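You operate a simulated robot arm through the tools that you are given. There is no shell and no other tool.

You run a simulated robot arm. Do the job below in one go: nothing can be reset, and whatever is moved stays where it is left.

JOB
Drain the murky water, refill the basin to the blue band and wash the black brush in it.
Fine: leave the red lever on CLOSED and put the brush back. Where these are worked on the way, their far stop is far enough and under half their travel is too little: red lever.

It is judged by the outcome, as a careful person would: the job done as asked, and still so three seconds after it is handed in. It fails if anything else is knocked over, pushed out of place, dropped, spilled or broken.

ROBOT AND FRAMES
A 7-joint arm with a fingered hand, fixed in place. Base frame: the origin is at the foot of the arm, x ahead of it, y to its left, z up; the work surface is at about z = 0.806. Readings come in m, degrees, newtons and seconds.
With the tool pointing down near the work surface it reaches from about 0.2 to 0.8 m from the base axis. Its first joint turns from -166.0 to 166.0 degrees. Payload 4.9 kg.
Tool frame: the origin (TCP) lies between the finger pads and is the grasp point; the fingertips stand 0.032 m ahead of it; z points along the fingers, y is the line along which they close. The gripper opens to 0.192 m. The gripper's body begins 0.089 m behind the TCP. The gripper is a hand of 3 fingers: y runs from the thumb to the fingers, the wrist lies at [0, 0, -0.267] in the tool frame, and closing takes about 1.5 s.
Orientation is that of the tool frame in the base frame, as [roll, pitch, yaw] about the fixed x, y, z axes, in that order (R = Rz(yaw) Ry(pitch) Rx(roll)). With the fingers straight down and closing along the base's y, the tool's x points along the base's -x, its y along +y and its z along -z.

CONTROLS
- The arm moves only by the tool step_arm. Its argument "steps" is a list of rows, each a list of 7 numbers: the shift along the tool's x, y, z in m, then the turn, a rotation vector about the tool's x, y, z in degrees, then the closure in counts, from 0 (fully open) to 255 (shut). In form: [[x, y, z, ax, ay, az, grip], ...]. A call has 1 to 20 rows; each row is the pose to reach, as a shift and turn from the pose commanded when the call began, along the tool's axes at that moment. Each row takes 0.2 s and may step no farther than 0.05 m and 8.6 degrees from the row before; otherwise, or with a gripper value out of range, the whole call is refused. Where a pose cannot be reached the arm comes as near as it can. A force on the tool above 50 N (or 10 N above the force at the start of the call, whichever is more), or a blocked arm, ends the call early, and 0.2 s more pass. The fingers move at their own pace (about 0.153 m/s each) and stop on an object; they squeeze with about 24 N. The grip force told is the motor's: it shows also when the fingers shut on nothing. Time passes only in rows, and 0.2 s behind the last, so rows that repeat a pose let the fingers close. It gives the time, the measured TCP pose, the force on the tool (base axes), the opening and the grip force at its end, in the units of the frame above (readings bear some noise), with the torque about the TCP (base axes, N m) and any sound that the robot's microphone picked up.
- Cameras (640 x 400 px; columns grow to the right, rows downward): "scene" is fixed at [0.2185, -0.4988, 1.584]; the picture's right is [0.87, -0.49, 0.00], its down [-0.29, -0.51, -0.81] and it looks along [0.40, 0.70, -0.59] (base axes); focal length 313 px, centre (320, 200). "wrist" rides on the gripper at [0.08, -0.046, -0.113] in the tool frame; the picture's right is [0.50, 0.87, 0.00], its down [-0.67, 0.39, -0.63] and it looks along [-0.55, 0.32, 0.78] (tool axes); focal length 226 px, centre (320, 200). There is no depth. A picture from a camera that has moved, and an enlarged one, comes with that camera's place and axes in the base frame and with its lens.
- get_image(camera): a new picture of that camera. No time passes.
- hand_shape(shape): the hand has 3 fingers and takes this shape, open, in about a second: jaw (thumb against the fingers, like two jaws); tri (thumb and two fingers); tip (a fingertip pinch); poke (one finger out to press); point (the index stretched); flat (the hand flat); cup (the hand cupped); fist (a fist). The gripper value then closes the fingers along that shape, each until it touches; the sizes above hold for jaw. It gives what a move gives, with no picture.
- inspect(camera, box): a new picture of the part [left, top, right, bottom] of that camera's present view, enlarged. No time passes.
- close_job(): hands the job in; it is judged then, once.

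Places have to be worked out from the pictures, the camera data and where the tool is seen. Open the gripper and draw the arm clear of the work before you hand the job in, unless the task says otherwise.

The tools are called after "Emit:" as name(argument=value, ...) on one line, values as JSON. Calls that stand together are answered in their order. step_arm: Moves the arm, as the interface text tells. Its arguments: {"type":"object","properties":{"steps":{"type":"array"}},"required":["steps"]} The other tools are called the same way: hand_shape (shape) gives the hand a shape; get_image (camera) takes a picture; inspect (camera, box) takes an enlarged picture of a part of a camera's view; close_job () hands the job in.

At the start:

```text
t: 0.0
tool_pos: [0.4254, 0.186, 1.3542]
ee_rot: [-179.9, 0.0, -180.0]
wrist_force: [-0.3, -0.9, -0.2]
wrist_torque: [-0.03, 0.0, 0.01]
gripper_width: 0.1922
grasp_force: 0.1
shape: jaw
```

scene: 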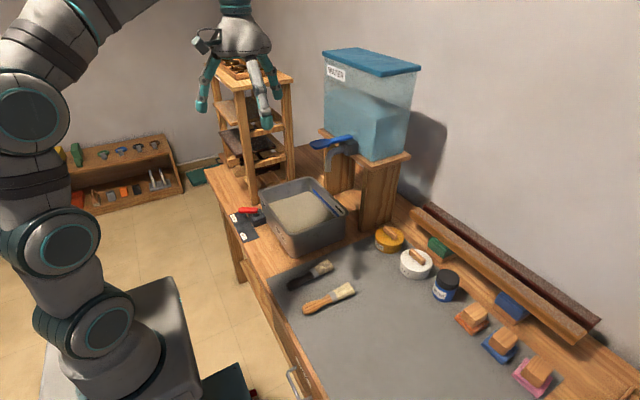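
wrist: 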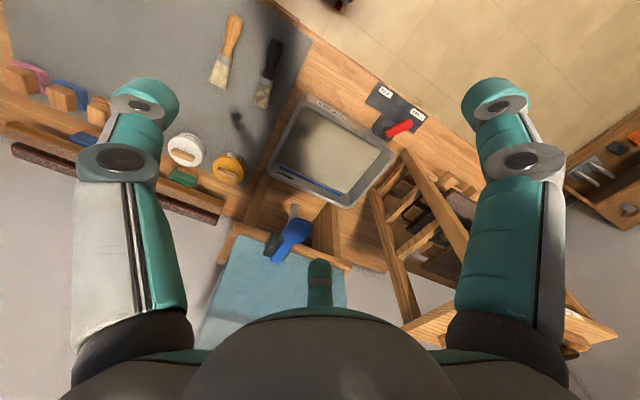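

I'll start with enlarged views of the basin, lever, tap and brush to work out where things are.

Emit:
inspect(camera="scene", box=[220, 160, 380, 260])

Emit:
inspect(camera="scene", box=[300, 40, 440, 180])

Emit:
inspect(camera="scene", box=[260, 240, 380, 320])

Emit:
inspect(camera="wrist", box=[200, 0, 440, 150])

Emit:
inspect(camera="wrist", box=[220, 80, 440, 270])

```text
4.00 times, centred on (300, 210) of scene
camera zoom: at [0.2185, -0.4988, 1.584], right [0.87, -0.49, 0.0], down [-0.29, -0.51, -0.81], along [0.4, 0.7, -0.59], focal length 1252 px, centre (400, 160)
```

zoom: 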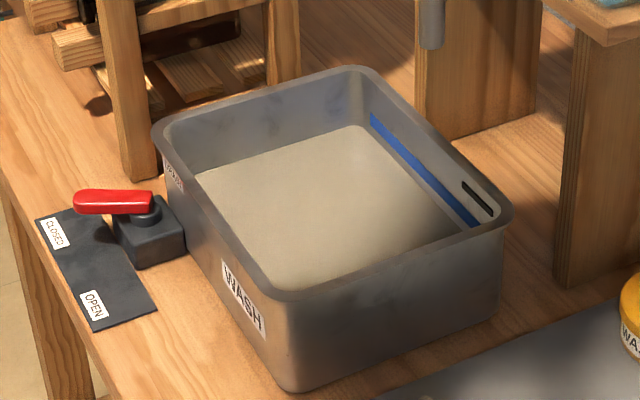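

```text
2.86 times, centred on (370, 110) of scene
camera zoom: at [0.2185, -0.4988, 1.584], right [0.87, -0.49, 0.0], down [-0.29, -0.51, -0.81], along [0.4, 0.7, -0.59], focal length 894 px, centre (177, 457)
```

zoom: 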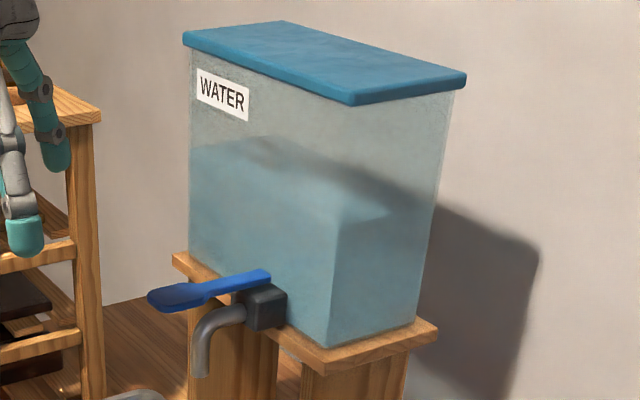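

```text
5.00 times, centred on (320, 280) of scene
camera zoom: at [0.2185, -0.4988, 1.584], right [0.87, -0.49, 0.0], down [-0.29, -0.51, -0.81], along [0.4, 0.7, -0.59], focal length 1565 px, centre (320, -200)
```

zoom: 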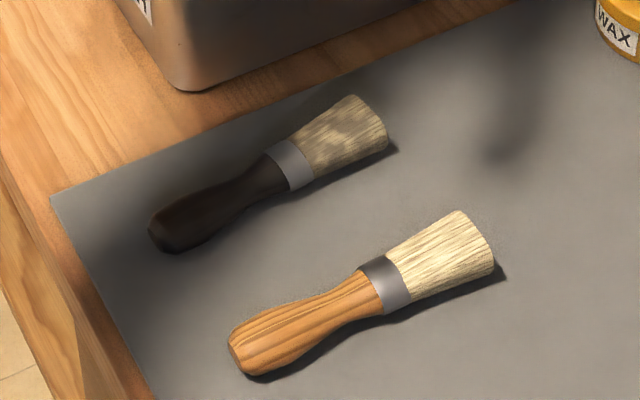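

```text
2.67 times, centred on (320, 75) of wrist
camera zoom: at [0.3449, 0.1411, 1.4679], right [-0.5, 0.87, 0.0], down [0.67, 0.39, 0.63], along [0.55, 0.32, -0.78], focal length 603 px, centre (320, 533)
```

zoom: 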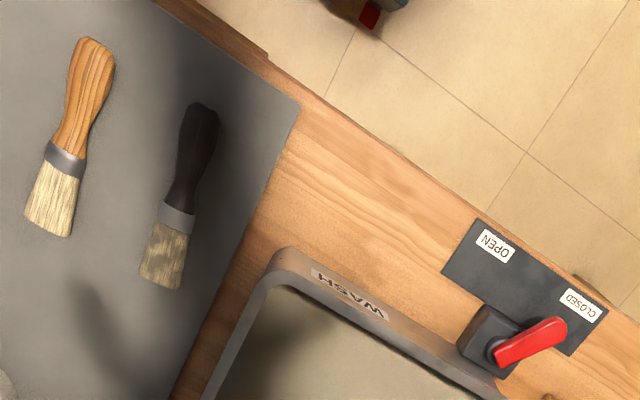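

```text
2.11 times, centred on (330, 175) of wrist
camera zoom: at [0.3449, 0.1411, 1.4679], right [-0.5, 0.87, 0.0], down [0.67, 0.39, 0.63], along [0.55, 0.32, -0.78], focal length 476 px, centre (299, 253)
```

zoom: 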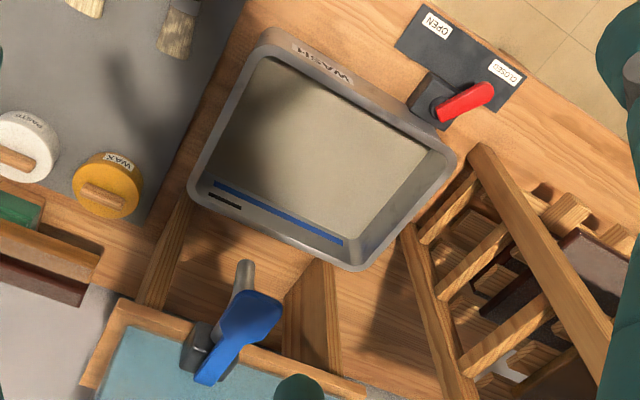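

Estimates so far: basin rim x 0.49–0.70, y 0.175–0.44 at z≈0.925, lever pivot near (0.46,0.41,0.88), black brush from (0.435,0.073) to (0.584,0.088), tap handle tip near (0.615,0.262,1.167). Now I'll zoom in on the lever, the tap handle and the rack.

Emit:
inspect(camera="wrist", box=[350, 70, 450, 150])

Emit:
inspect(camera="wrist", box=[240, 190, 340, 280])

Emit:
inspect(camera="scene", box=[200, 50, 320, 220])

Emit:
inspect(camera="scene", box=[295, 120, 375, 180])

Emit:
inspect(camera="scene", box=[225, 195, 285, 245])

```text
5.00 times, centred on (400, 110) of wrist
camera zoom: at [0.3449, 0.1411, 1.4679], right [-0.5, 0.87, 0.0], down [0.67, 0.39, 0.63], along [0.55, 0.32, -0.78], focal length 1130 px, centre (-80, 650)
```

zoom: 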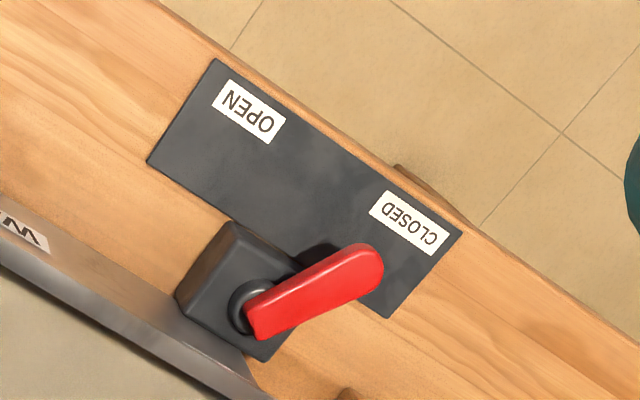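

```text
4.44 times, centred on (290, 235) of wrist
camera zoom: at [0.3449, 0.1411, 1.4679], right [-0.5, 0.87, 0.0], down [0.67, 0.39, 0.63], along [0.55, 0.32, -0.78], focal length 1005 px, centre (453, 44)
```

zoom: 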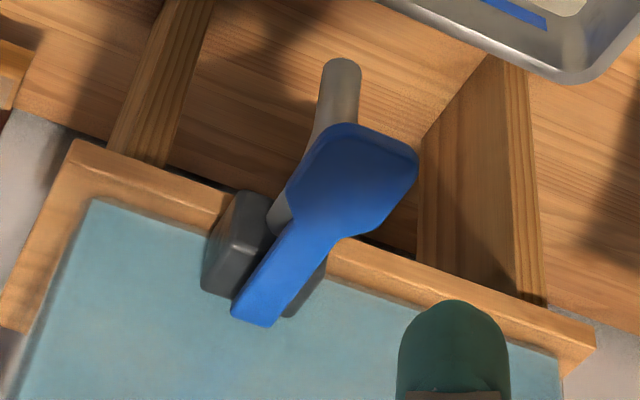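

```text
2.35 times, centred on (260, 135) of scene
camera zoom: at [0.2185, -0.4988, 1.584], right [0.87, -0.49, 0.0], down [-0.29, -0.51, -0.81], along [0.4, 0.7, -0.59], focal length 737 px, centre (461, 353)
```

zoom: 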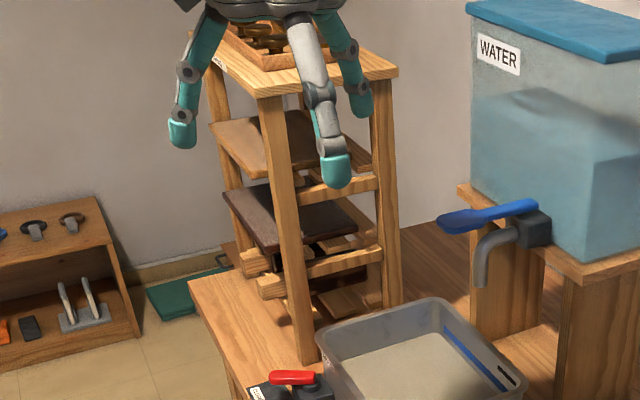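

```text
6.67 times, centred on (335, 150) of scene
camera zoom: at [0.2185, -0.4988, 1.584], right [0.87, -0.49, 0.0], down [-0.29, -0.51, -0.81], along [0.4, 0.7, -0.59], focal length 2087 px, centre (220, 533)
```

zoom: 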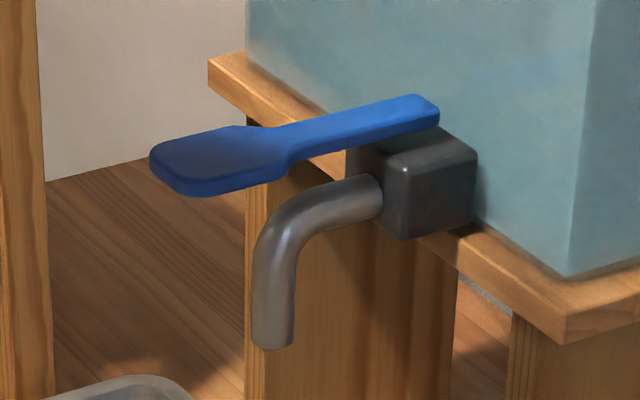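

```text
8.00 times, centred on (255, 220) of scene
camera zoom: at [0.2185, -0.4988, 1.584], right [0.87, -0.49, 0.0], down [-0.29, -0.51, -0.81], along [0.4, 0.7, -0.59], focal length 2504 px, centre (840, 40)
```

zoom: 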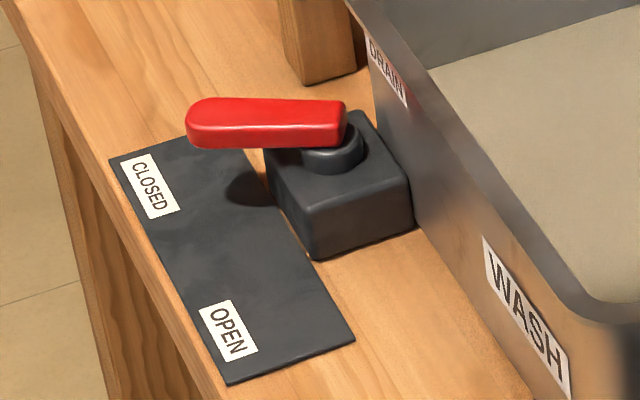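

The blue paddle is hinged on the tap block and looks press-to-flow. The red lever swings about a vertical axis near (0.465,0.421), at z≈0.862. I'll try the "poke" shape in free space to see how the finger sits.

Emit:
hand_shape(shape="poke")

Emit:
get_image(camera="scene")

Emit:
get_image(camera="wrist")

Emit:
inspect(camera="scene", box=[170, 0, 300, 130])

```text
t: 0.9
tool_pos: [0.4246, 0.1876, 1.3537]
ee_rot: [180.0, -0.1, 180.0]
wrist_force: [-0.7, -0.9, -0.8]
wrist_torque: [0.01, -0.03, -0.01]
gripper_width: 0.0
grasp_force: 0.1
shape: poke
```

```text
taken
```

scene: 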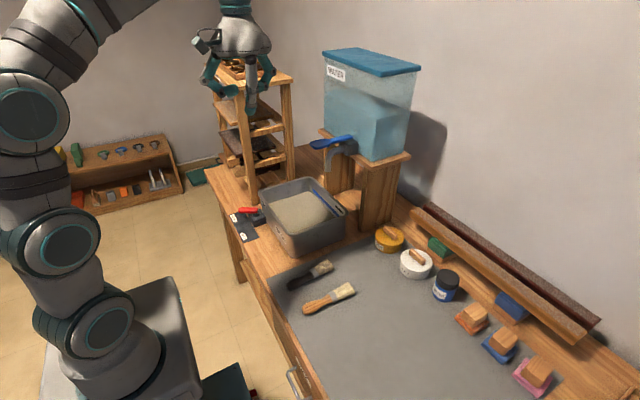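

```text
taken
camera wrist: at [0.345, 0.1411, 1.4679], right [-0.5, 0.87, 0.0], down [0.67, 0.39, 0.63], along [0.55, 0.32, -0.78], focal length 226 px, centre (320, 200)
```

wrist: 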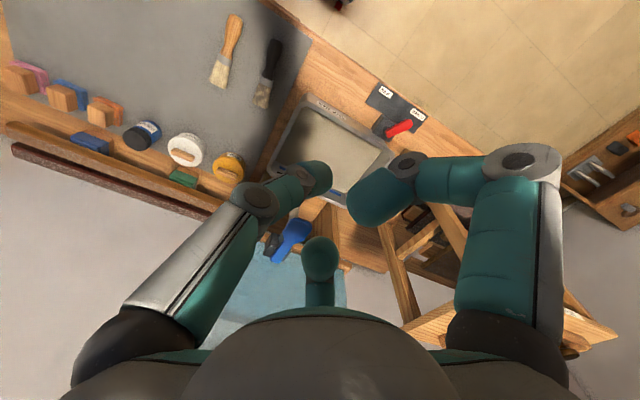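

```text
3.08 times, centred on (235, 65) of scene
camera zoom: at [0.2185, -0.4988, 1.584], right [0.87, -0.49, 0.0], down [-0.29, -0.51, -0.81], along [0.4, 0.7, -0.59], focal length 963 px, centre (582, 615)
```

zoom: 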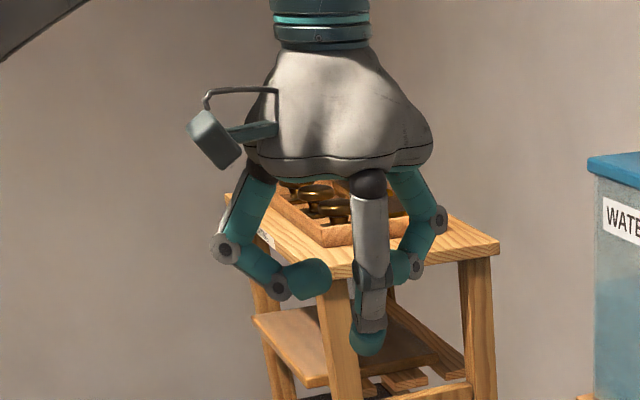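

In poke shape a single finger stretches to the TCP axis with the others curled behind, which suits both lever and paddle. I'll tilt the hand back about 25° to stay clear of the rack, then move to a point left of the lever and above it.

Emit:
step_arm(steps=[[0.0125, 0, 0.03, 0, -6.25, 0, 0], [0.025, 0, 0.06, 0, -12.5, 0, 0], [0.0375, 0, 0.09, 0, -18.75, 0, 0], [0.05, 0, 0.12, 0, -25, 0, 0], [0.05, 0.039, 0.136, 0, -25, 0, 0], [0.05, 0.078, 0.152, 0, -25, 0, 0], [0.05, 0.117, 0.168, 0, -25, 0, 0], [0.05, 0.156, 0.184, 0, -25, 0, 0], [0.05, 0.195, 0.2, 0, -25, 0, 0], [0.05, 0.234, 0.216, 0, -25, 0, 0], [0.05, 0.273, 0.232, 0, -25, 0, 0], [0.05, 0.312, 0.25, 0, -25, 0, 0]])

Emit:
get_image(camera="scene")

Emit:
get_image(camera="wrist")

```text
t: 3.5
tool_pos: [0.374, 0.499, 1.1042]
ee_rot: [-180.0, 25.0, -180.0]
wrist_force: [0.1, 0.9, 0.1]
wrist_torque: [-0.02, 0.05, -0.02]
gripper_width: 0.0
grasp_force: 0.1
shape: poke
```

```text
taken
```

scene: 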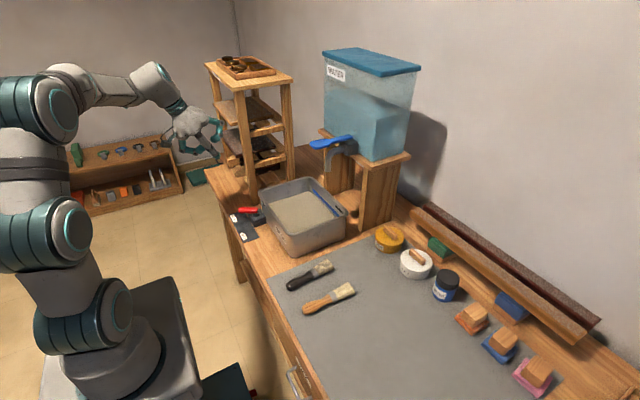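

```text
taken
camera wrist: at [0.2534, 0.4529, 1.1731], right [-0.45, 0.87, -0.21], down [0.34, 0.39, 0.86], along [0.82, 0.32, -0.47], focal length 226 px, centre (320, 200)
```

wrist: 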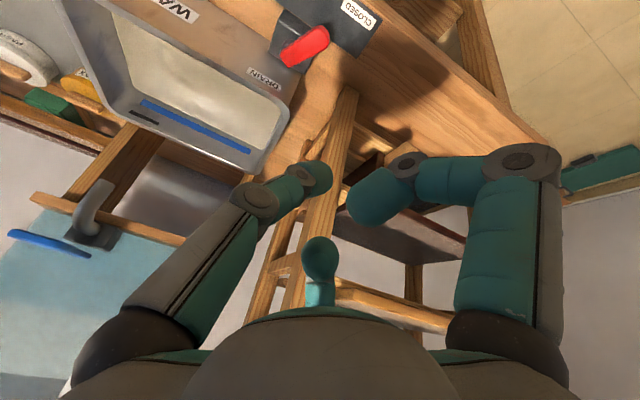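

The poke finger slants, so straddling the lever with the jaw should push better. I'll back away from the rack, tilt the hand more, set jaw, and check how the fingers look when partly closed.

Emit:
step_arm(steps=[[0.009, -0.04, -0.004, 0, -7, 0, 0], [0.018, -0.08, -0.008, 0, -14, 0, 0], [0.0272, -0.12, -0.0127, 0, -20, 0, 0]])

Emit:
hand_shape(shape="jaw")

Emit:
step_arm(steps=[[0, 0, 0, 0, 0, 0, 150], [0, 0, 0, 0, 0, 0, 150], [0, 0, 0, 0, 0, 0, 150], [0, 0, 0, 0, 0, 0, 150], [0, 0, 0, 0, 0, 0, 150]])

Emit:
get_image(camera="wrist")

Emit:
get_image(camera="scene")

Emit:
inspect(camera="scene", box=[130, 70, 270, 170])

```text
t: 4.3
tool_pos: [0.3428, 0.3784, 1.1038]
ee_rot: [-179.9, 45.1, -179.9]
wrist_force: [0.7, -1.0, -0.4]
wrist_torque: [0.01, 0.01, 0.06]
gripper_width: 0.0001
grasp_force: 0.1
shape: poke
```

```text
t: 5.2
tool_pos: [0.3425, 0.3785, 1.1029]
ee_rot: [-180.0, 45.0, 179.9]
wrist_force: [-0.8, -1.0, 0.5]
wrist_torque: [0.0, 0.02, -0.02]
gripper_width: 0.1921
grasp_force: 0.0
shape: jaw
```

```text
t: 6.4
tool_pos: [0.3433, 0.3777, 1.1018]
ee_rot: [180.0, 45.0, 180.0]
wrist_force: [-0.3, 0.8, -0.3]
wrist_torque: [0.01, 0.0, 0.02]
gripper_width: 0.0793
grasp_force: 0.0
shape: jaw
```

```text
taken
camera wrist: at [0.206, 0.3314, 1.1263], right [-0.35, 0.87, -0.35], down [0.03, 0.39, 0.92], along [0.94, 0.32, -0.16], focal length 226 px, centre (320, 200)
```

wrist: 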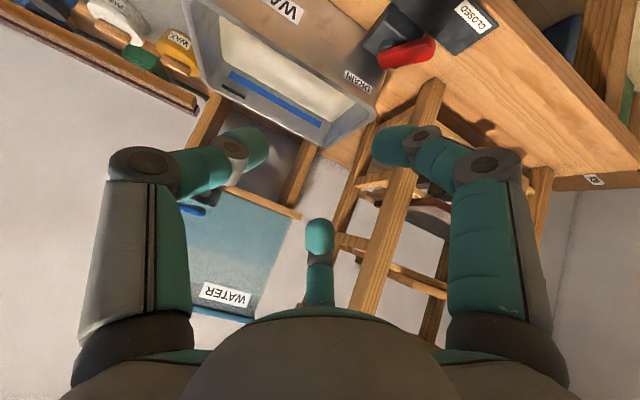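

```text
taken
```

scene: 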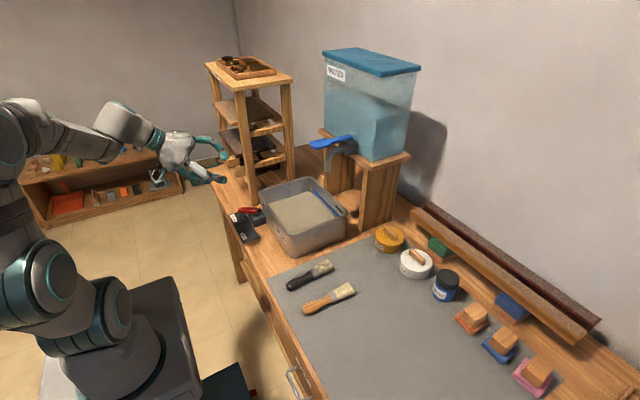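

```text
4.00 times, centred on (200, 120) of scene
camera zoom: at [0.2185, -0.4988, 1.584], right [0.87, -0.49, 0.0], down [-0.29, -0.51, -0.81], along [0.4, 0.7, -0.59], focal length 1252 px, centre (800, 520)
```

zoom: 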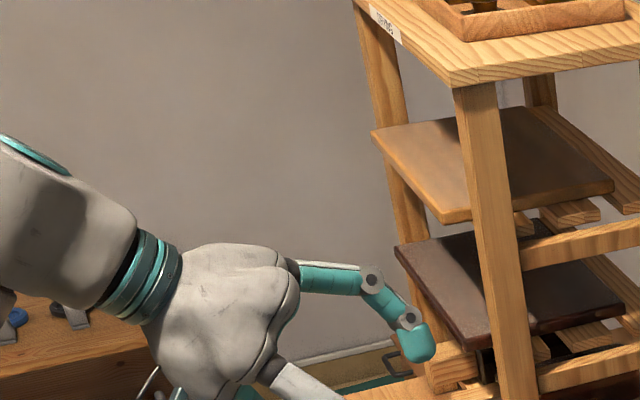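

The jaw closes radially (three fingers at 120°), so a single poke finger is better. I'll turn the hand 90° about its axis so the finger slants along the lever rather than across it, with about a 20° lean away from the rack.

Emit:
hand_shape(shape="poke")

Emit:
step_arm(steps=[[0, 0, 0, 0, 8.4, 0, 0], [0, 0, 0, 0, 16.8, 0, 0], [0, 0, 0, 0, 25, 0, 0]])

Emit:
step_arm(steps=[[0, 0, 0, 0, 0, -8.2, 0], [0, 0, 0, 0, 0, -16.4, 0], [0, 0, 0, 0, 0, -24.6, 0], [0, 0, 0, 0, 0, -32.8, 0], [0, 0, 0, 0, 0, -41, 0], [0, 0, 0, 0, 0, -49.2, 0], [0, 0, 0, 0, 0, -57.4, 0], [0, 0, 0, 0, 0, -65.6, 0], [0, 0, 0, 0, 0, -73.8, 0], [0, 0, 0, 0, 0, -82, 0], [0, 0, 0, 0, 0, -90, 0]])

Emit:
get_image(camera="wrist")

Emit:
get_image(camera="scene")

```text
t: 7.3
tool_pos: [0.3427, 0.3778, 1.1023]
ee_rot: [-179.9, 45.0, -180.0]
wrist_force: [0.5, 0.3, 0.0]
wrist_torque: [0.03, 0.02, 0.0]
gripper_width: 0.0
grasp_force: 0.0
shape: poke
```

```text
t: 8.1
tool_pos: [0.3443, 0.3785, 1.1027]
ee_rot: [180.0, 19.8, 179.9]
wrist_force: [-0.1, 0.4, 0.5]
wrist_torque: [0.0, -0.03, -0.02]
gripper_width: 0.0
grasp_force: 0.1
shape: poke
```

```text
t: 10.5
tool_pos: [0.3466, 0.3804, 1.1047]
ee_rot: [-160.0, 0.0, -89.9]
wrist_force: [-0.3, -1.0, 0.5]
wrist_torque: [-0.02, 0.0, -0.01]
gripper_width: 0.0001
grasp_force: 0.0
shape: poke
```

```text
taken
camera wrist: at [0.3501, 0.3003, 1.2269], right [-0.81, -0.5, -0.3], down [-0.58, 0.67, 0.46], along [-0.03, 0.55, -0.84], focal length 226 px, centre (320, 200)
```

wrist: 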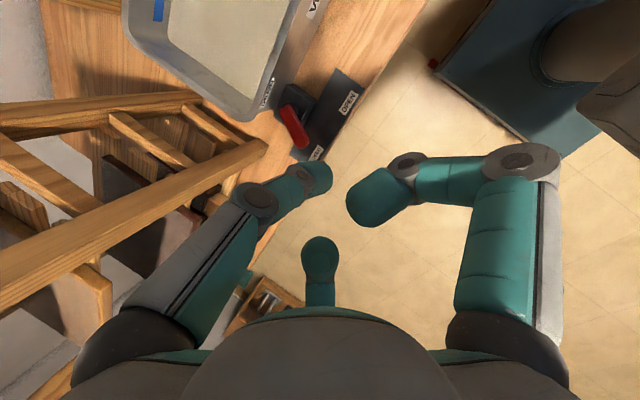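

```text
taken
```

scene: 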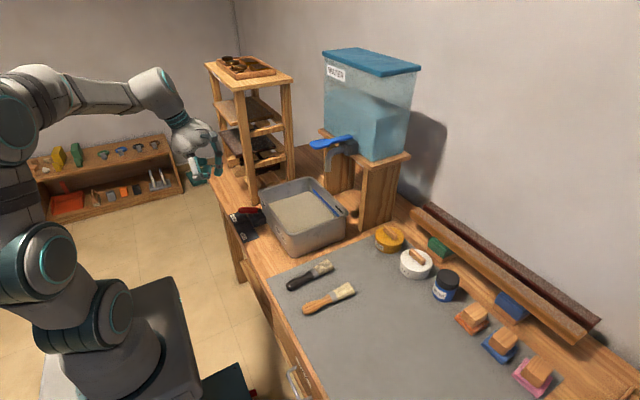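

The lever pivot comes out near (0.467,0.43) and its tip near (0.415,0.465), which agrees with earlier views. I'll move above the spot on its far (+y) side and look before lowering.

Emit:
step_arm(steps=[[-0.038, -0.003, 0.001, 0, 0, 0, 0], [-0.076, -0.006, 0.002, 0, 0, 0, 0], [-0.1146, -0.0094, 0.0034, 0, 0, 0, 0], [-0.1146, -0.013, 0.045, 0, 0, 0, 0], [-0.1146, -0.0164, 0.086, 0, 0, 0, 0], [-0.1146, -0.02, 0.127, 0, 0, 0, 0], [-0.1146, -0.0233, 0.168, 0, 0, 0, 0]])

Emit:
get_image(camera="wrist")

Emit:
inspect(camera="scene", box=[170, 100, 330, 260])

```text
t: 12.1
tool_pos: [0.4207, 0.4952, 0.9544]
ee_rot: [-159.9, 0.1, -89.9]
wrist_force: [-0.4, -0.5, 0.9]
wrist_torque: [-0.02, 0.03, -0.03]
gripper_width: 0.0
grasp_force: 0.0
shape: poke
```

```text
taken
camera wrist: at [0.4244, 0.4147, 1.0765], right [-0.81, -0.5, -0.3], down [-0.58, 0.67, 0.46], along [-0.03, 0.55, -0.84], focal length 226 px, centre (320, 200)
```

wrist: 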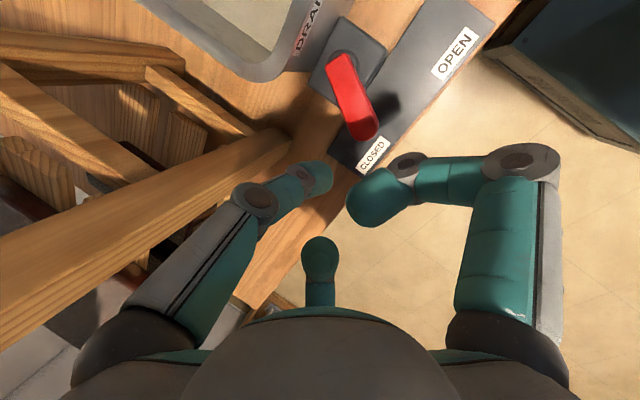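

```text
2.50 times, centred on (250, 180) of scene
camera zoom: at [0.2185, -0.4988, 1.584], right [0.87, -0.49, 0.0], down [-0.29, -0.51, -0.81], along [0.4, 0.7, -0.59], focal length 783 px, centre (495, 250)
```

zoom: 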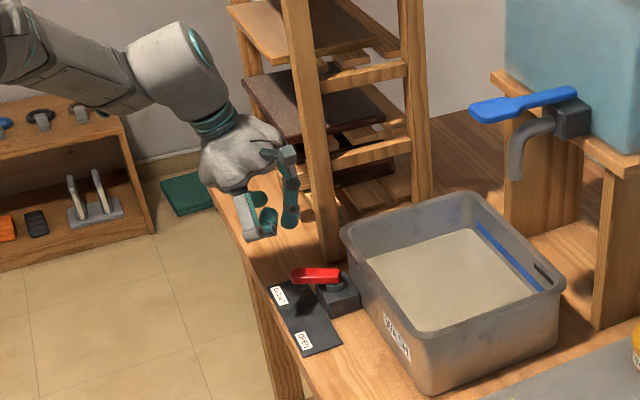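

The fingertip is clear of the rack leg and just beyond the lever's +y side. Next I'll lower the fingertip to lever height.

Emit:
step_arm(steps=[[0, 0.009, 0.024, 0, 0, 0, 0], [0, 0.0175, 0.048, 0, 0, 0, 0], [0, 0.0262, 0.0721, 0, 0, 0, 0]])

Emit:
get_image(camera="wrist")

Emit:
inspect(camera="scene", box=[210, 150, 310, 250])

```text
t: 12.9
tool_pos: [0.427, 0.4966, 0.8769]
ee_rot: [-160.1, 0.0, -90.0]
wrist_force: [-0.9, 0.6, -0.2]
wrist_torque: [0.0, 0.04, 0.01]
gripper_width: 0.0
grasp_force: 0.1
shape: poke
```

```text
taken
camera wrist: at [0.4291, 0.4155, 0.9998], right [-0.81, -0.5, -0.3], down [-0.58, 0.67, 0.46], along [-0.03, 0.55, -0.84], focal length 226 px, centre (320, 200)
```

wrist: 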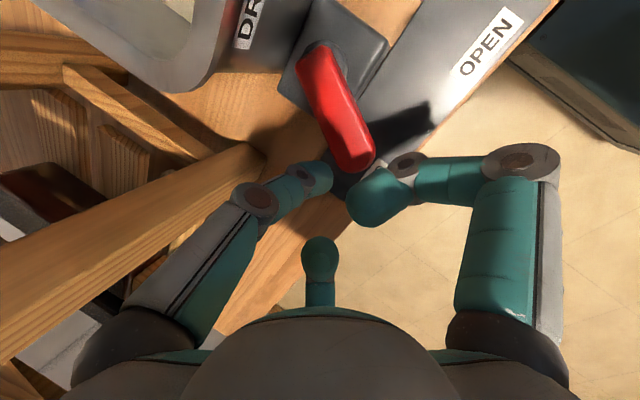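

```text
4.00 times, centred on (260, 200) of scene
camera zoom: at [0.2185, -0.4988, 1.584], right [0.87, -0.49, 0.0], down [-0.29, -0.51, -0.81], along [0.4, 0.7, -0.59], focal length 1252 px, centre (560, 200)
```

zoom: 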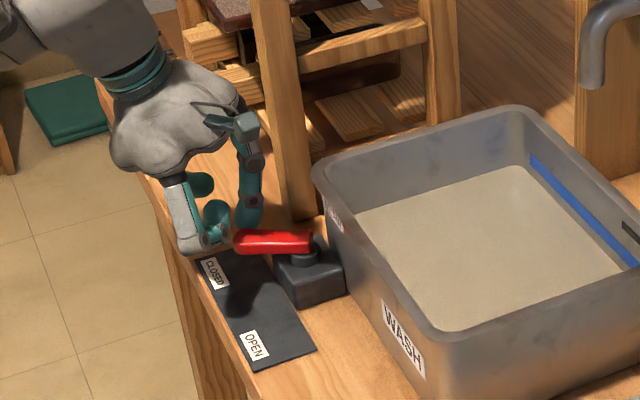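

The fingertip sits behind the lever with no contact force. Now I'll sweep it toward OPEN along the lever's arc.

Emit:
step_arm(steps=[[0.015, 0.0056, -0.002, 0, 0, 0, 0], [0.03, 0.0132, -0.0048, 0, 0, 0, 0], [0.043, 0.0197, -0.0072, 0, 0, 0, 0], [0.055, 0.0226, -0.0082, 0, 0, 0, 0], [0.067, 0.0235, -0.0086, 0, 0, 0, 0], [0.08, 0.0235, -0.0086, 0, 0, 0, 0]])

Emit:
get_image(camera="wrist")

Emit:
inspect(camera="scene", box=[210, 150, 370, 250])

```text
t: 14.3
tool_pos: [0.3974, 0.4165, 0.8808]
ee_rot: [-159.9, 0.4, -89.8]
wrist_force: [-20.6, 14.6, 12.1]
wrist_torque: [0.27, 0.22, 0.18]
gripper_width: 0.0
grasp_force: 0.1
shape: poke
```

```text
taken
camera wrist: at [0.4022, 0.3367, 1.002], right [-0.81, -0.5, -0.3], down [-0.58, 0.67, 0.46], along [-0.03, 0.55, -0.83], focal length 226 px, centre (320, 200)
```

wrist: 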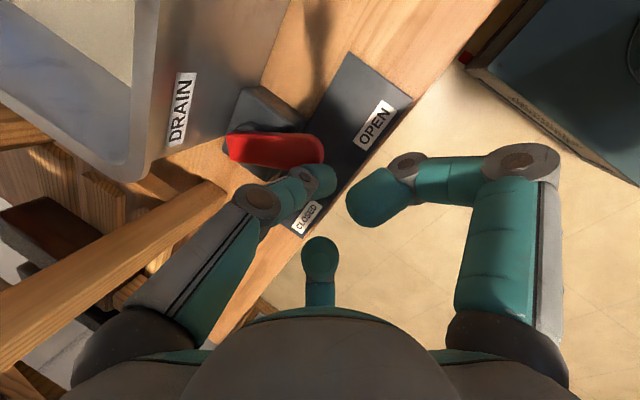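

```text
4.00 times, centred on (290, 200) of scene
camera zoom: at [0.2185, -0.4988, 1.584], right [0.87, -0.49, 0.0], down [-0.29, -0.51, -0.81], along [0.4, 0.7, -0.59], focal length 1252 px, centre (440, 200)
```

zoom: 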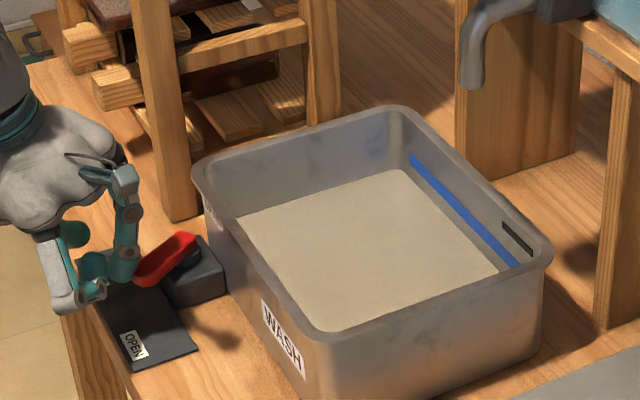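

The lever has swung about 70°, roughly 35° past the middle. I'll push a little further along its arc to find the stop.

Emit:
step_arm(steps=[[0.006, -0.003, 0.001, 0, 0, 0, 0], [0.012, -0.0065, 0.0024, 0, 0, 0, 0], [0.018, -0.011, 0.004, 0, 0, 0, 0], [0.024, -0.016, 0.0058, 0, 0, 0, 0]])

Emit:
get_image(camera="wrist")

Emit:
inspect(camera="scene", box=[210, 150, 370, 250])

```text
t: 15.3
tool_pos: [0.4159, 0.3911, 0.8769]
ee_rot: [-160.0, 0.0, -90.0]
wrist_force: [0.7, -1.2, 0.0]
wrist_torque: [-0.03, 0.02, 0.01]
gripper_width: 0.0
grasp_force: 0.1
shape: poke
```

```text
taken
camera wrist: at [0.4199, 0.3101, 0.9995], right [-0.81, -0.5, -0.3], down [-0.58, 0.67, 0.46], along [-0.03, 0.55, -0.84], focal length 226 px, centre (320, 200)
```

wrist: 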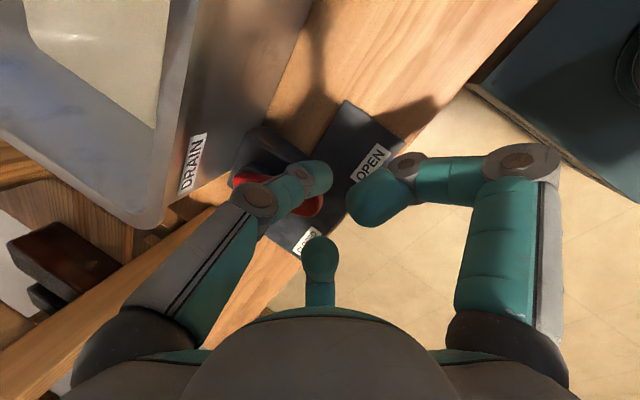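

```text
4.00 times, centred on (290, 200) of scene
camera zoom: at [0.2185, -0.4988, 1.584], right [0.87, -0.49, 0.0], down [-0.29, -0.51, -0.81], along [0.4, 0.7, -0.59], focal length 1252 px, centre (440, 200)
```

zoom: 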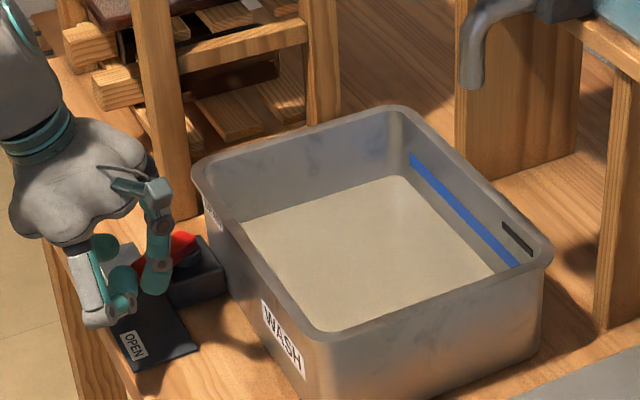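

Water is dropping, but the finger seems to have slipped over the lever. I'll lift straight up and check the lever's angle.

Emit:
step_arm(steps=[[0, -0.0137, -0.0376, 0, 0, 0, 0], [0, -0.0274, -0.0752, 0, 0, 0, 0], [0, -0.041, -0.1128, 0, 0, 0, 0]])

Emit:
get_image(camera="wrist")

Emit:
inspect(camera="scene", box=[210, 150, 370, 250])

```text
t: 16.1
tool_pos: [0.4167, 0.3917, 0.999]
ee_rot: [-160.1, 0.0, -89.9]
wrist_force: [-0.2, -0.1, -0.9]
wrist_torque: [0.02, -0.01, -0.01]
gripper_width: 0.0
grasp_force: 0.0
shape: poke
```

```text
taken
camera wrist: at [0.4197, 0.3123, 1.1207], right [-0.81, -0.5, -0.3], down [-0.58, 0.67, 0.46], along [-0.03, 0.55, -0.84], focal length 226 px, centre (320, 200)
```

wrist: 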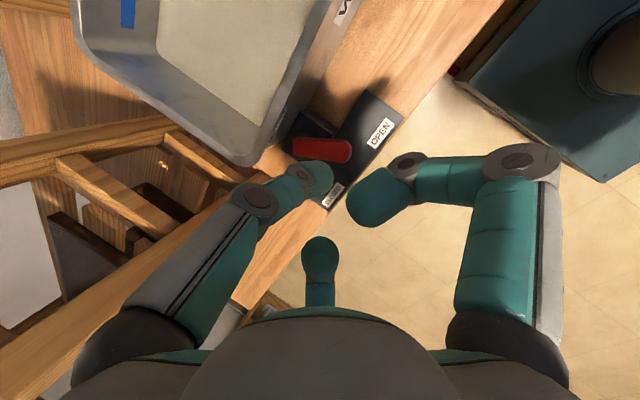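

```text
4.00 times, centred on (290, 200) of scene
camera zoom: at [0.2185, -0.4988, 1.584], right [0.87, -0.49, 0.0], down [-0.29, -0.51, -0.81], along [0.4, 0.7, -0.59], focal length 1252 px, centre (440, 200)
```

zoom: 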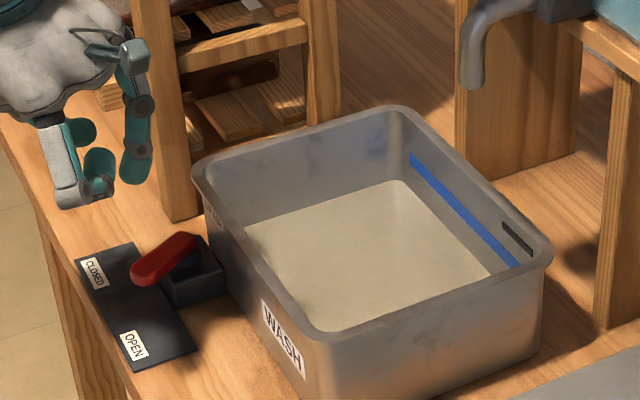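

The lever now points at the OPEN label (about −34°, mirror of its closed angle) and the level is falling. I'll shift the hand to the lever's −y side and wait for the basin to drain.

Emit:
step_arm(steps=[[0.035, 0.005, -0.0017, 0, 0, 0, 0], [0.07, 0.0094, -0.0034, 0, 0, 0, 0], [0.07, 0.0094, -0.0034, 0, 0, 0, 0], [0.07, 0.0094, -0.0034, 0, 0, 0, 0], [0.07, 0.0094, -0.0034, 0, 0, 0, 0], [0.07, 0.0094, -0.0034, 0, 0, 0, 0], [0.07, 0.0094, -0.0034, 0, 0, 0, 0], [0.07, 0.0094, -0.0034, 0, 0, 0, 0], [0.07, 0.0094, -0.0034, 0, 0, 0, 0], [0.07, 0.0094, -0.0034, 0, 0, 0, 0], [0.07, 0.0094, -0.0034, 0, 0, 0, 0], [0.07, 0.0094, -0.0034, 0, 0, 0, 0]])

Emit:
get_image(camera="wrist")

Emit:
inspect(camera="scene", box=[210, 150, 370, 250])

```text
t: 18.7
tool_pos: [0.4064, 0.3211, 0.998]
ee_rot: [-160.0, 0.1, -90.1]
wrist_force: [0.0, 0.2, 0.6]
wrist_torque: [-0.01, 0.01, -0.01]
gripper_width: 0.0001
grasp_force: 0.1
shape: poke
```

```text
taken
camera wrist: at [0.4103, 0.2409, 1.121], right [-0.81, -0.5, -0.3], down [-0.58, 0.67, 0.46], along [-0.03, 0.55, -0.84], focal length 226 px, centre (320, 200)
```

wrist: 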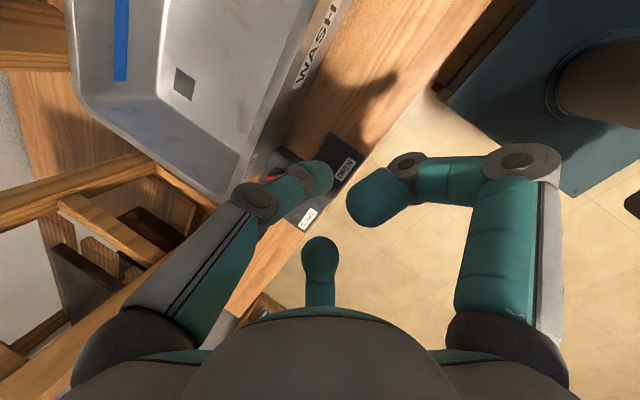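

```text
4.00 times, centred on (290, 200) of scene
camera zoom: at [0.2185, -0.4988, 1.584], right [0.87, -0.49, 0.0], down [-0.29, -0.51, -0.81], along [0.4, 0.7, -0.59], focal length 1252 px, centre (440, 200)
```

zoom: 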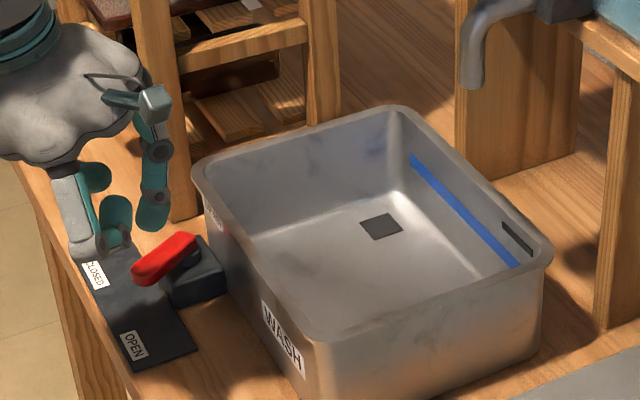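

The basin is empty and only the clean floor and drain plate show. I'll bring the finger to the −y side of the lever, a bit more upright so the curled fingers clear it, and check before lowering.

Emit:
step_arm(steps=[[-0.016, 0, 0.028, -4, 0, 0, 0], [-0.032, 0, 0.056, -8, 0, 0, 0], [-0.049, -0.0008, 0.0855, -12, 0, 0, 0]])

Emit:
get_image(camera="wrist")

Emit:
inspect(camera="scene", box=[220, 180, 300, 240])

```text
t: 19.5
tool_pos: [0.4372, 0.37, 0.9186]
ee_rot: [-172.1, 0.0, -90.0]
wrist_force: [0.1, 0.6, 0.1]
wrist_torque: [-0.02, 0.04, 0.03]
gripper_width: 0.0001
grasp_force: 0.2
shape: poke
```

```text
taken
camera wrist: at [0.4667, 0.2898, 1.037], right [-0.86, -0.5, -0.12], down [-0.47, 0.67, 0.57], along [-0.21, 0.55, -0.81], focal length 226 px, centre (320, 200)
```

wrist: 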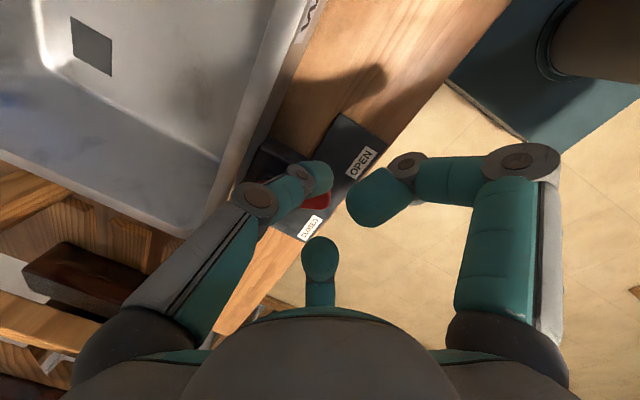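

```text
6.67 times, centred on (260, 210) of scene
camera zoom: at [0.2185, -0.4988, 1.584], right [0.87, -0.49, 0.0], down [-0.29, -0.51, -0.81], along [0.4, 0.7, -0.59], focal length 2087 px, centre (720, 133)
```

zoom: 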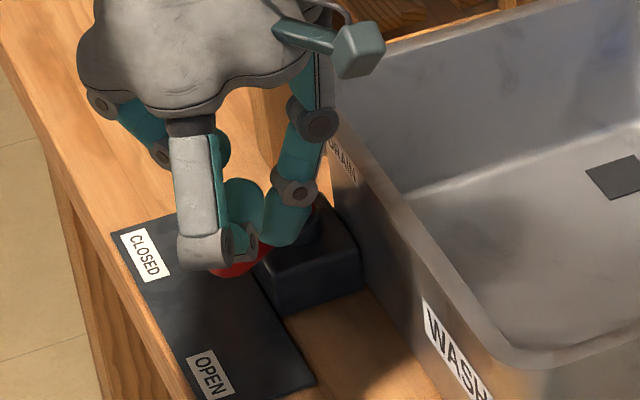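

The finger hangs clear of lever, block and basin wall. I'll lower it 4.4 cm beside the lever and confirm no contact.

Emit:
step_arm(steps=[[0, 0.003, 0.022, 0, 0, 0, 0], [0, 0.0061, 0.0436, 0, 0, 0, 0]])

Emit:
inspect(camera="scene", box=[220, 180, 300, 240])

```text
t: 20.1
tool_pos: [0.4363, 0.3696, 0.8742]
ee_rot: [-171.9, -0.1, -89.9]
wrist_force: [0.4, 0.2, 1.3]
wrist_torque: [0.01, 0.04, 0.03]
gripper_width: 0.0
grasp_force: 0.0
shape: poke
```

```text
6.67 times, centred on (260, 210) of scene
camera zoom: at [0.2185, -0.4988, 1.584], right [0.87, -0.49, 0.0], down [-0.29, -0.51, -0.81], along [0.4, 0.7, -0.59], focal length 2087 px, centre (720, 133)
```

zoom: 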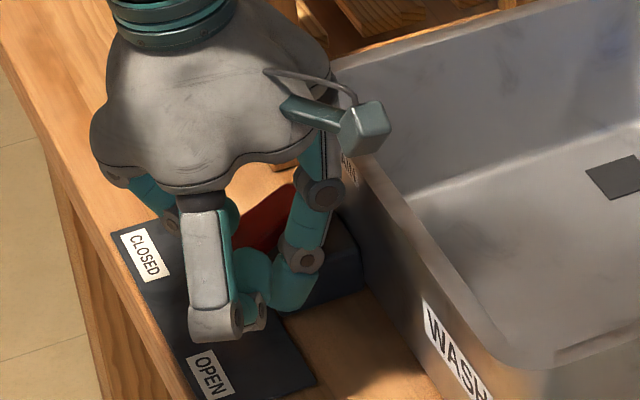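

No contact, and the finger stands on the −y side of the lever. Now I'll push it along the arc back to CLOSED.

Emit:
step_arm(steps=[[-0.012, 0.005, -0.0007, 0, 0, 0, 0], [-0.025, 0.0158, -0.0022, 0, 0, 0, 0], [-0.038, 0.0267, -0.0038, 0, 0, 0, 0], [-0.055, 0.0297, -0.0042, 0, 0, 0, 0], [-0.068, 0.0297, -0.0042, 0, 0, 0, 0], [-0.075, 0.0282, -0.0039, 0, 0, 0, 0]])

Emit:
get_image(camera="wrist")

Emit:
inspect(camera="scene", box=[220, 180, 300, 240])

```text
t: 21.5
tool_pos: [0.4063, 0.444, 0.8738]
ee_rot: [-172.1, -0.4, -90.1]
wrist_force: [-5.7, -14.2, 7.2]
wrist_torque: [-0.12, -0.01, -0.19]
gripper_width: 0.0
grasp_force: 0.1
shape: poke
```

```text
taken
camera wrist: at [0.4364, 0.3641, 0.992], right [-0.86, -0.5, -0.12], down [-0.47, 0.67, 0.57], along [-0.21, 0.54, -0.81], focal length 226 px, centre (320, 200)
```

wrist: 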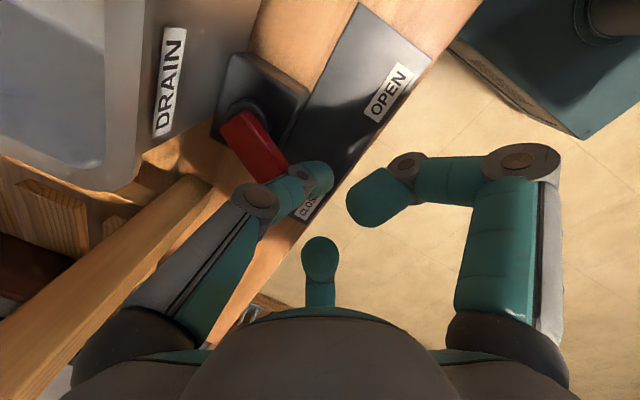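

```text
6.67 times, centred on (260, 210) of scene
camera zoom: at [0.2185, -0.4988, 1.584], right [0.87, -0.49, 0.0], down [-0.29, -0.51, -0.81], along [0.4, 0.7, -0.59], focal length 2087 px, centre (720, 133)
```

zoom: 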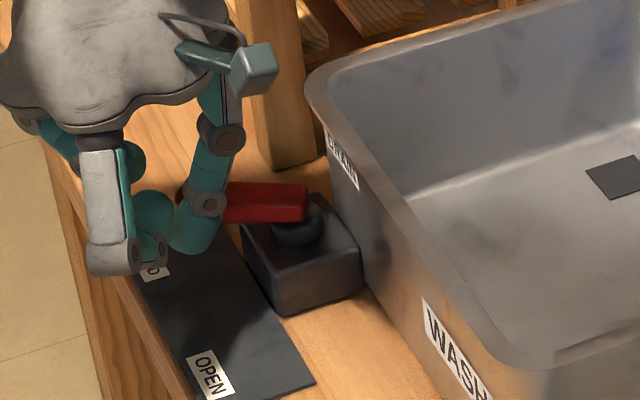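

The lever is nearly back at its starting angle. I'll nudge slightly more along its arc to be sure it reaches the stop.

Emit:
step_arm(steps=[[-0.004, -0.002, 0.0003, 0, 0, 0, 0], [-0.008, -0.004, 0.0006, 0, 0, 0, 0]])

Emit:
inspect(camera="scene", box=[225, 195, 285, 245])

```text
t: 22.0
tool_pos: [0.4087, 0.443, 0.872]
ee_rot: [-172.5, -1.1, -90.2]
wrist_force: [-15.9, -18.3, 15.7]
wrist_torque: [-0.08, -0.1, -0.16]
gripper_width: 0.0
grasp_force: 0.0
shape: poke
stopped in row 2: the force on the tool passed its limit at 53 N (the readings are from after the stop); the commanded pose is now the measured one
```

```text
8.00 times, centred on (255, 220) of scene
camera zoom: at [0.2185, -0.4988, 1.584], right [0.87, -0.49, 0.0], down [-0.29, -0.51, -0.81], along [0.4, 0.7, -0.59], focal length 2504 px, centre (840, 40)
```

zoom: 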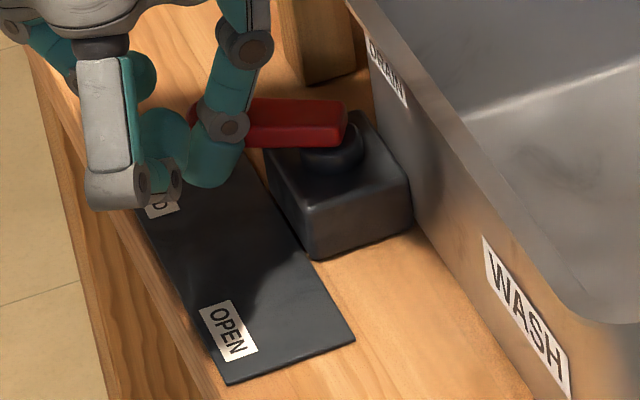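

The force limit shows the lever is firm against its CLOSED stop. I'll back off and lift clear.

Emit:
step_arm(steps=[[0.015, 0.003, 0, 0, 0, 0, 0], [0.03, 0.005, 0, 0, 0, 0, 0], [0.03, 0, -0.045, 0, 0, 0, 0], [0.03, -0.006, -0.09, 0, 0, 0, 0], [0.03, -0.012, -0.135, 0, 0, 0, 0], [0.03, -0.018, -0.18, 0, 0, 0, 0], [0.03, -0.024, -0.225, 0, 0, 0, 0], [0.03, -0.03, -0.27, 0, 0, 0, 0], [0.03, -0.036, -0.315, 0, 0, 0, 0], [0.03, -0.042, -0.36, 0, 0, 0, 0]])

Emit:
inspect(camera="scene", box=[225, 195, 285, 245])

Emit:
get_image(camera="wrist")

Emit:
get_image(camera="scene")

```text
t: 24.2
tool_pos: [0.4058, 0.4194, 1.2347]
ee_rot: [-172.4, -0.9, -90.1]
wrist_force: [0.9, 0.4, 0.2]
wrist_torque: [-0.06, 0.03, -0.01]
gripper_width: 0.0
grasp_force: 0.0
shape: poke
```

```text
8.00 times, centred on (255, 220) of scene
camera zoom: at [0.2185, -0.4988, 1.584], right [0.87, -0.49, 0.0], down [-0.29, -0.51, -0.81], along [0.4, 0.7, -0.59], focal length 2504 px, centre (840, 40)
```

zoom: 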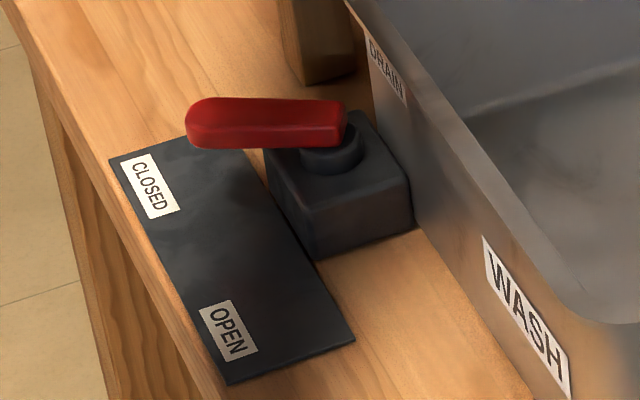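

```text
taken
camera wrist: at [0.4353, 0.3407, 1.3547], right [-0.86, -0.5, -0.11], down [-0.47, 0.68, 0.56], along [-0.21, 0.54, -0.82], focal length 226 px, centre (320, 200)
```

wrist: 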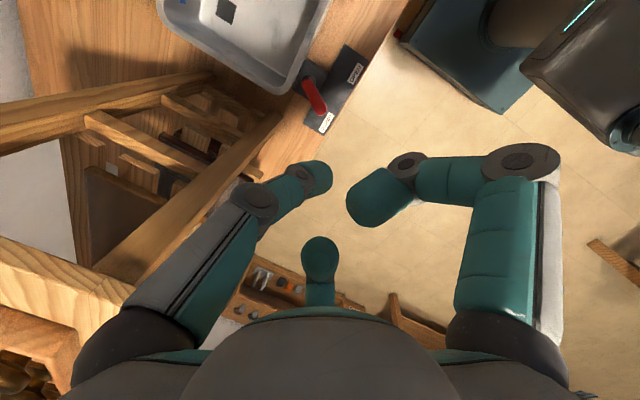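

```text
taken
```

scene: 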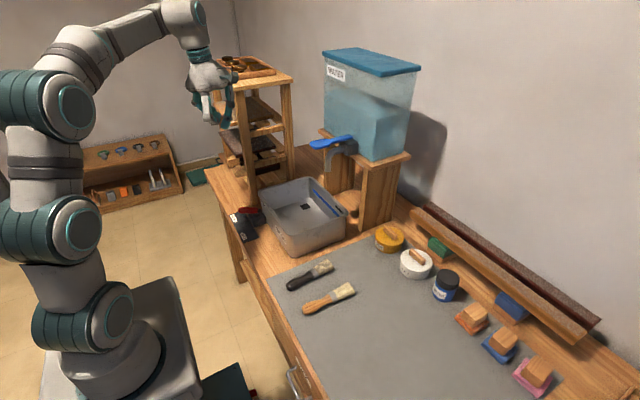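

Lever is exactly as at the start: CLOSED. Next I'll move the finger around to above the tap paddle and look before pressing.

Emit:
step_arm(steps=[[0.04, -0.001, -0.0075, 0, 0, 0, 0], [0.08, -0.002, -0.015, 0, 0, 0, 0], [0.12, -0.003, -0.0225, 0, 0, 0, 0], [0.157, -0.004, -0.03, 0, 0, 0, 0], [0.157, -0.044, -0.0245, 0, 0, 0, 0], [0.157, -0.084, -0.019, 0, 0, 0, 0], [0.157, -0.124, -0.0135, 0, 0, 0, 0], [0.157, -0.164, -0.008, 0, 0, 0, 0], [0.157, -0.202, -0.0033, 0, 0, 0, 0]])

Emit:
get_image(camera="wrist")

Emit:
inspect(camera="scene", box=[270, 60, 390, 180])

```text
t: 26.2
tool_pos: [0.6048, 0.2615, 1.2686]
ee_rot: [-172.3, -0.7, -90.2]
wrist_force: [-0.7, -0.3, 1.9]
wrist_torque: [0.05, 0.0, 0.01]
gripper_width: 0.0002
grasp_force: 0.0
shape: poke
```

```text
taken
camera wrist: at [0.6342, 0.1831, 1.3883], right [-0.86, -0.5, -0.11], down [-0.47, 0.68, 0.57], along [-0.21, 0.54, -0.82], focal length 226 px, centre (320, 200)
```

wrist: 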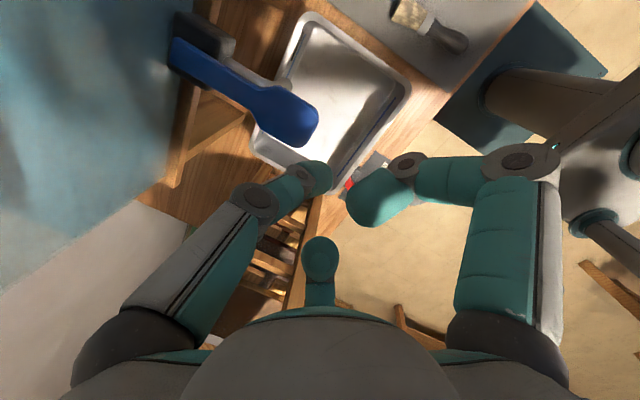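

```text
3.33 times, centred on (330, 120) of scene
camera zoom: at [0.2185, -0.4988, 1.584], right [0.87, -0.49, 0.0], down [-0.29, -0.51, -0.81], along [0.4, 0.7, -0.59], focal length 1044 px, centre (287, 467)
```

zoom: 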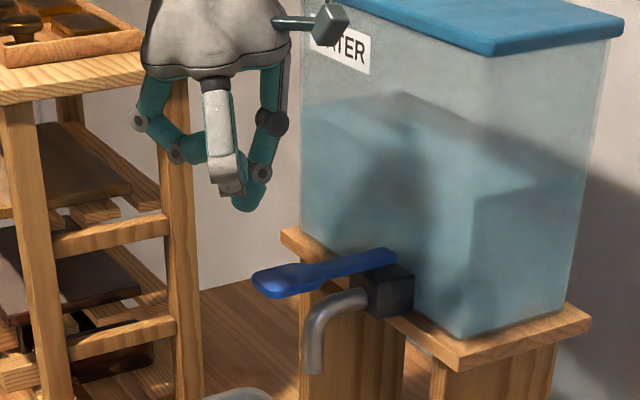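

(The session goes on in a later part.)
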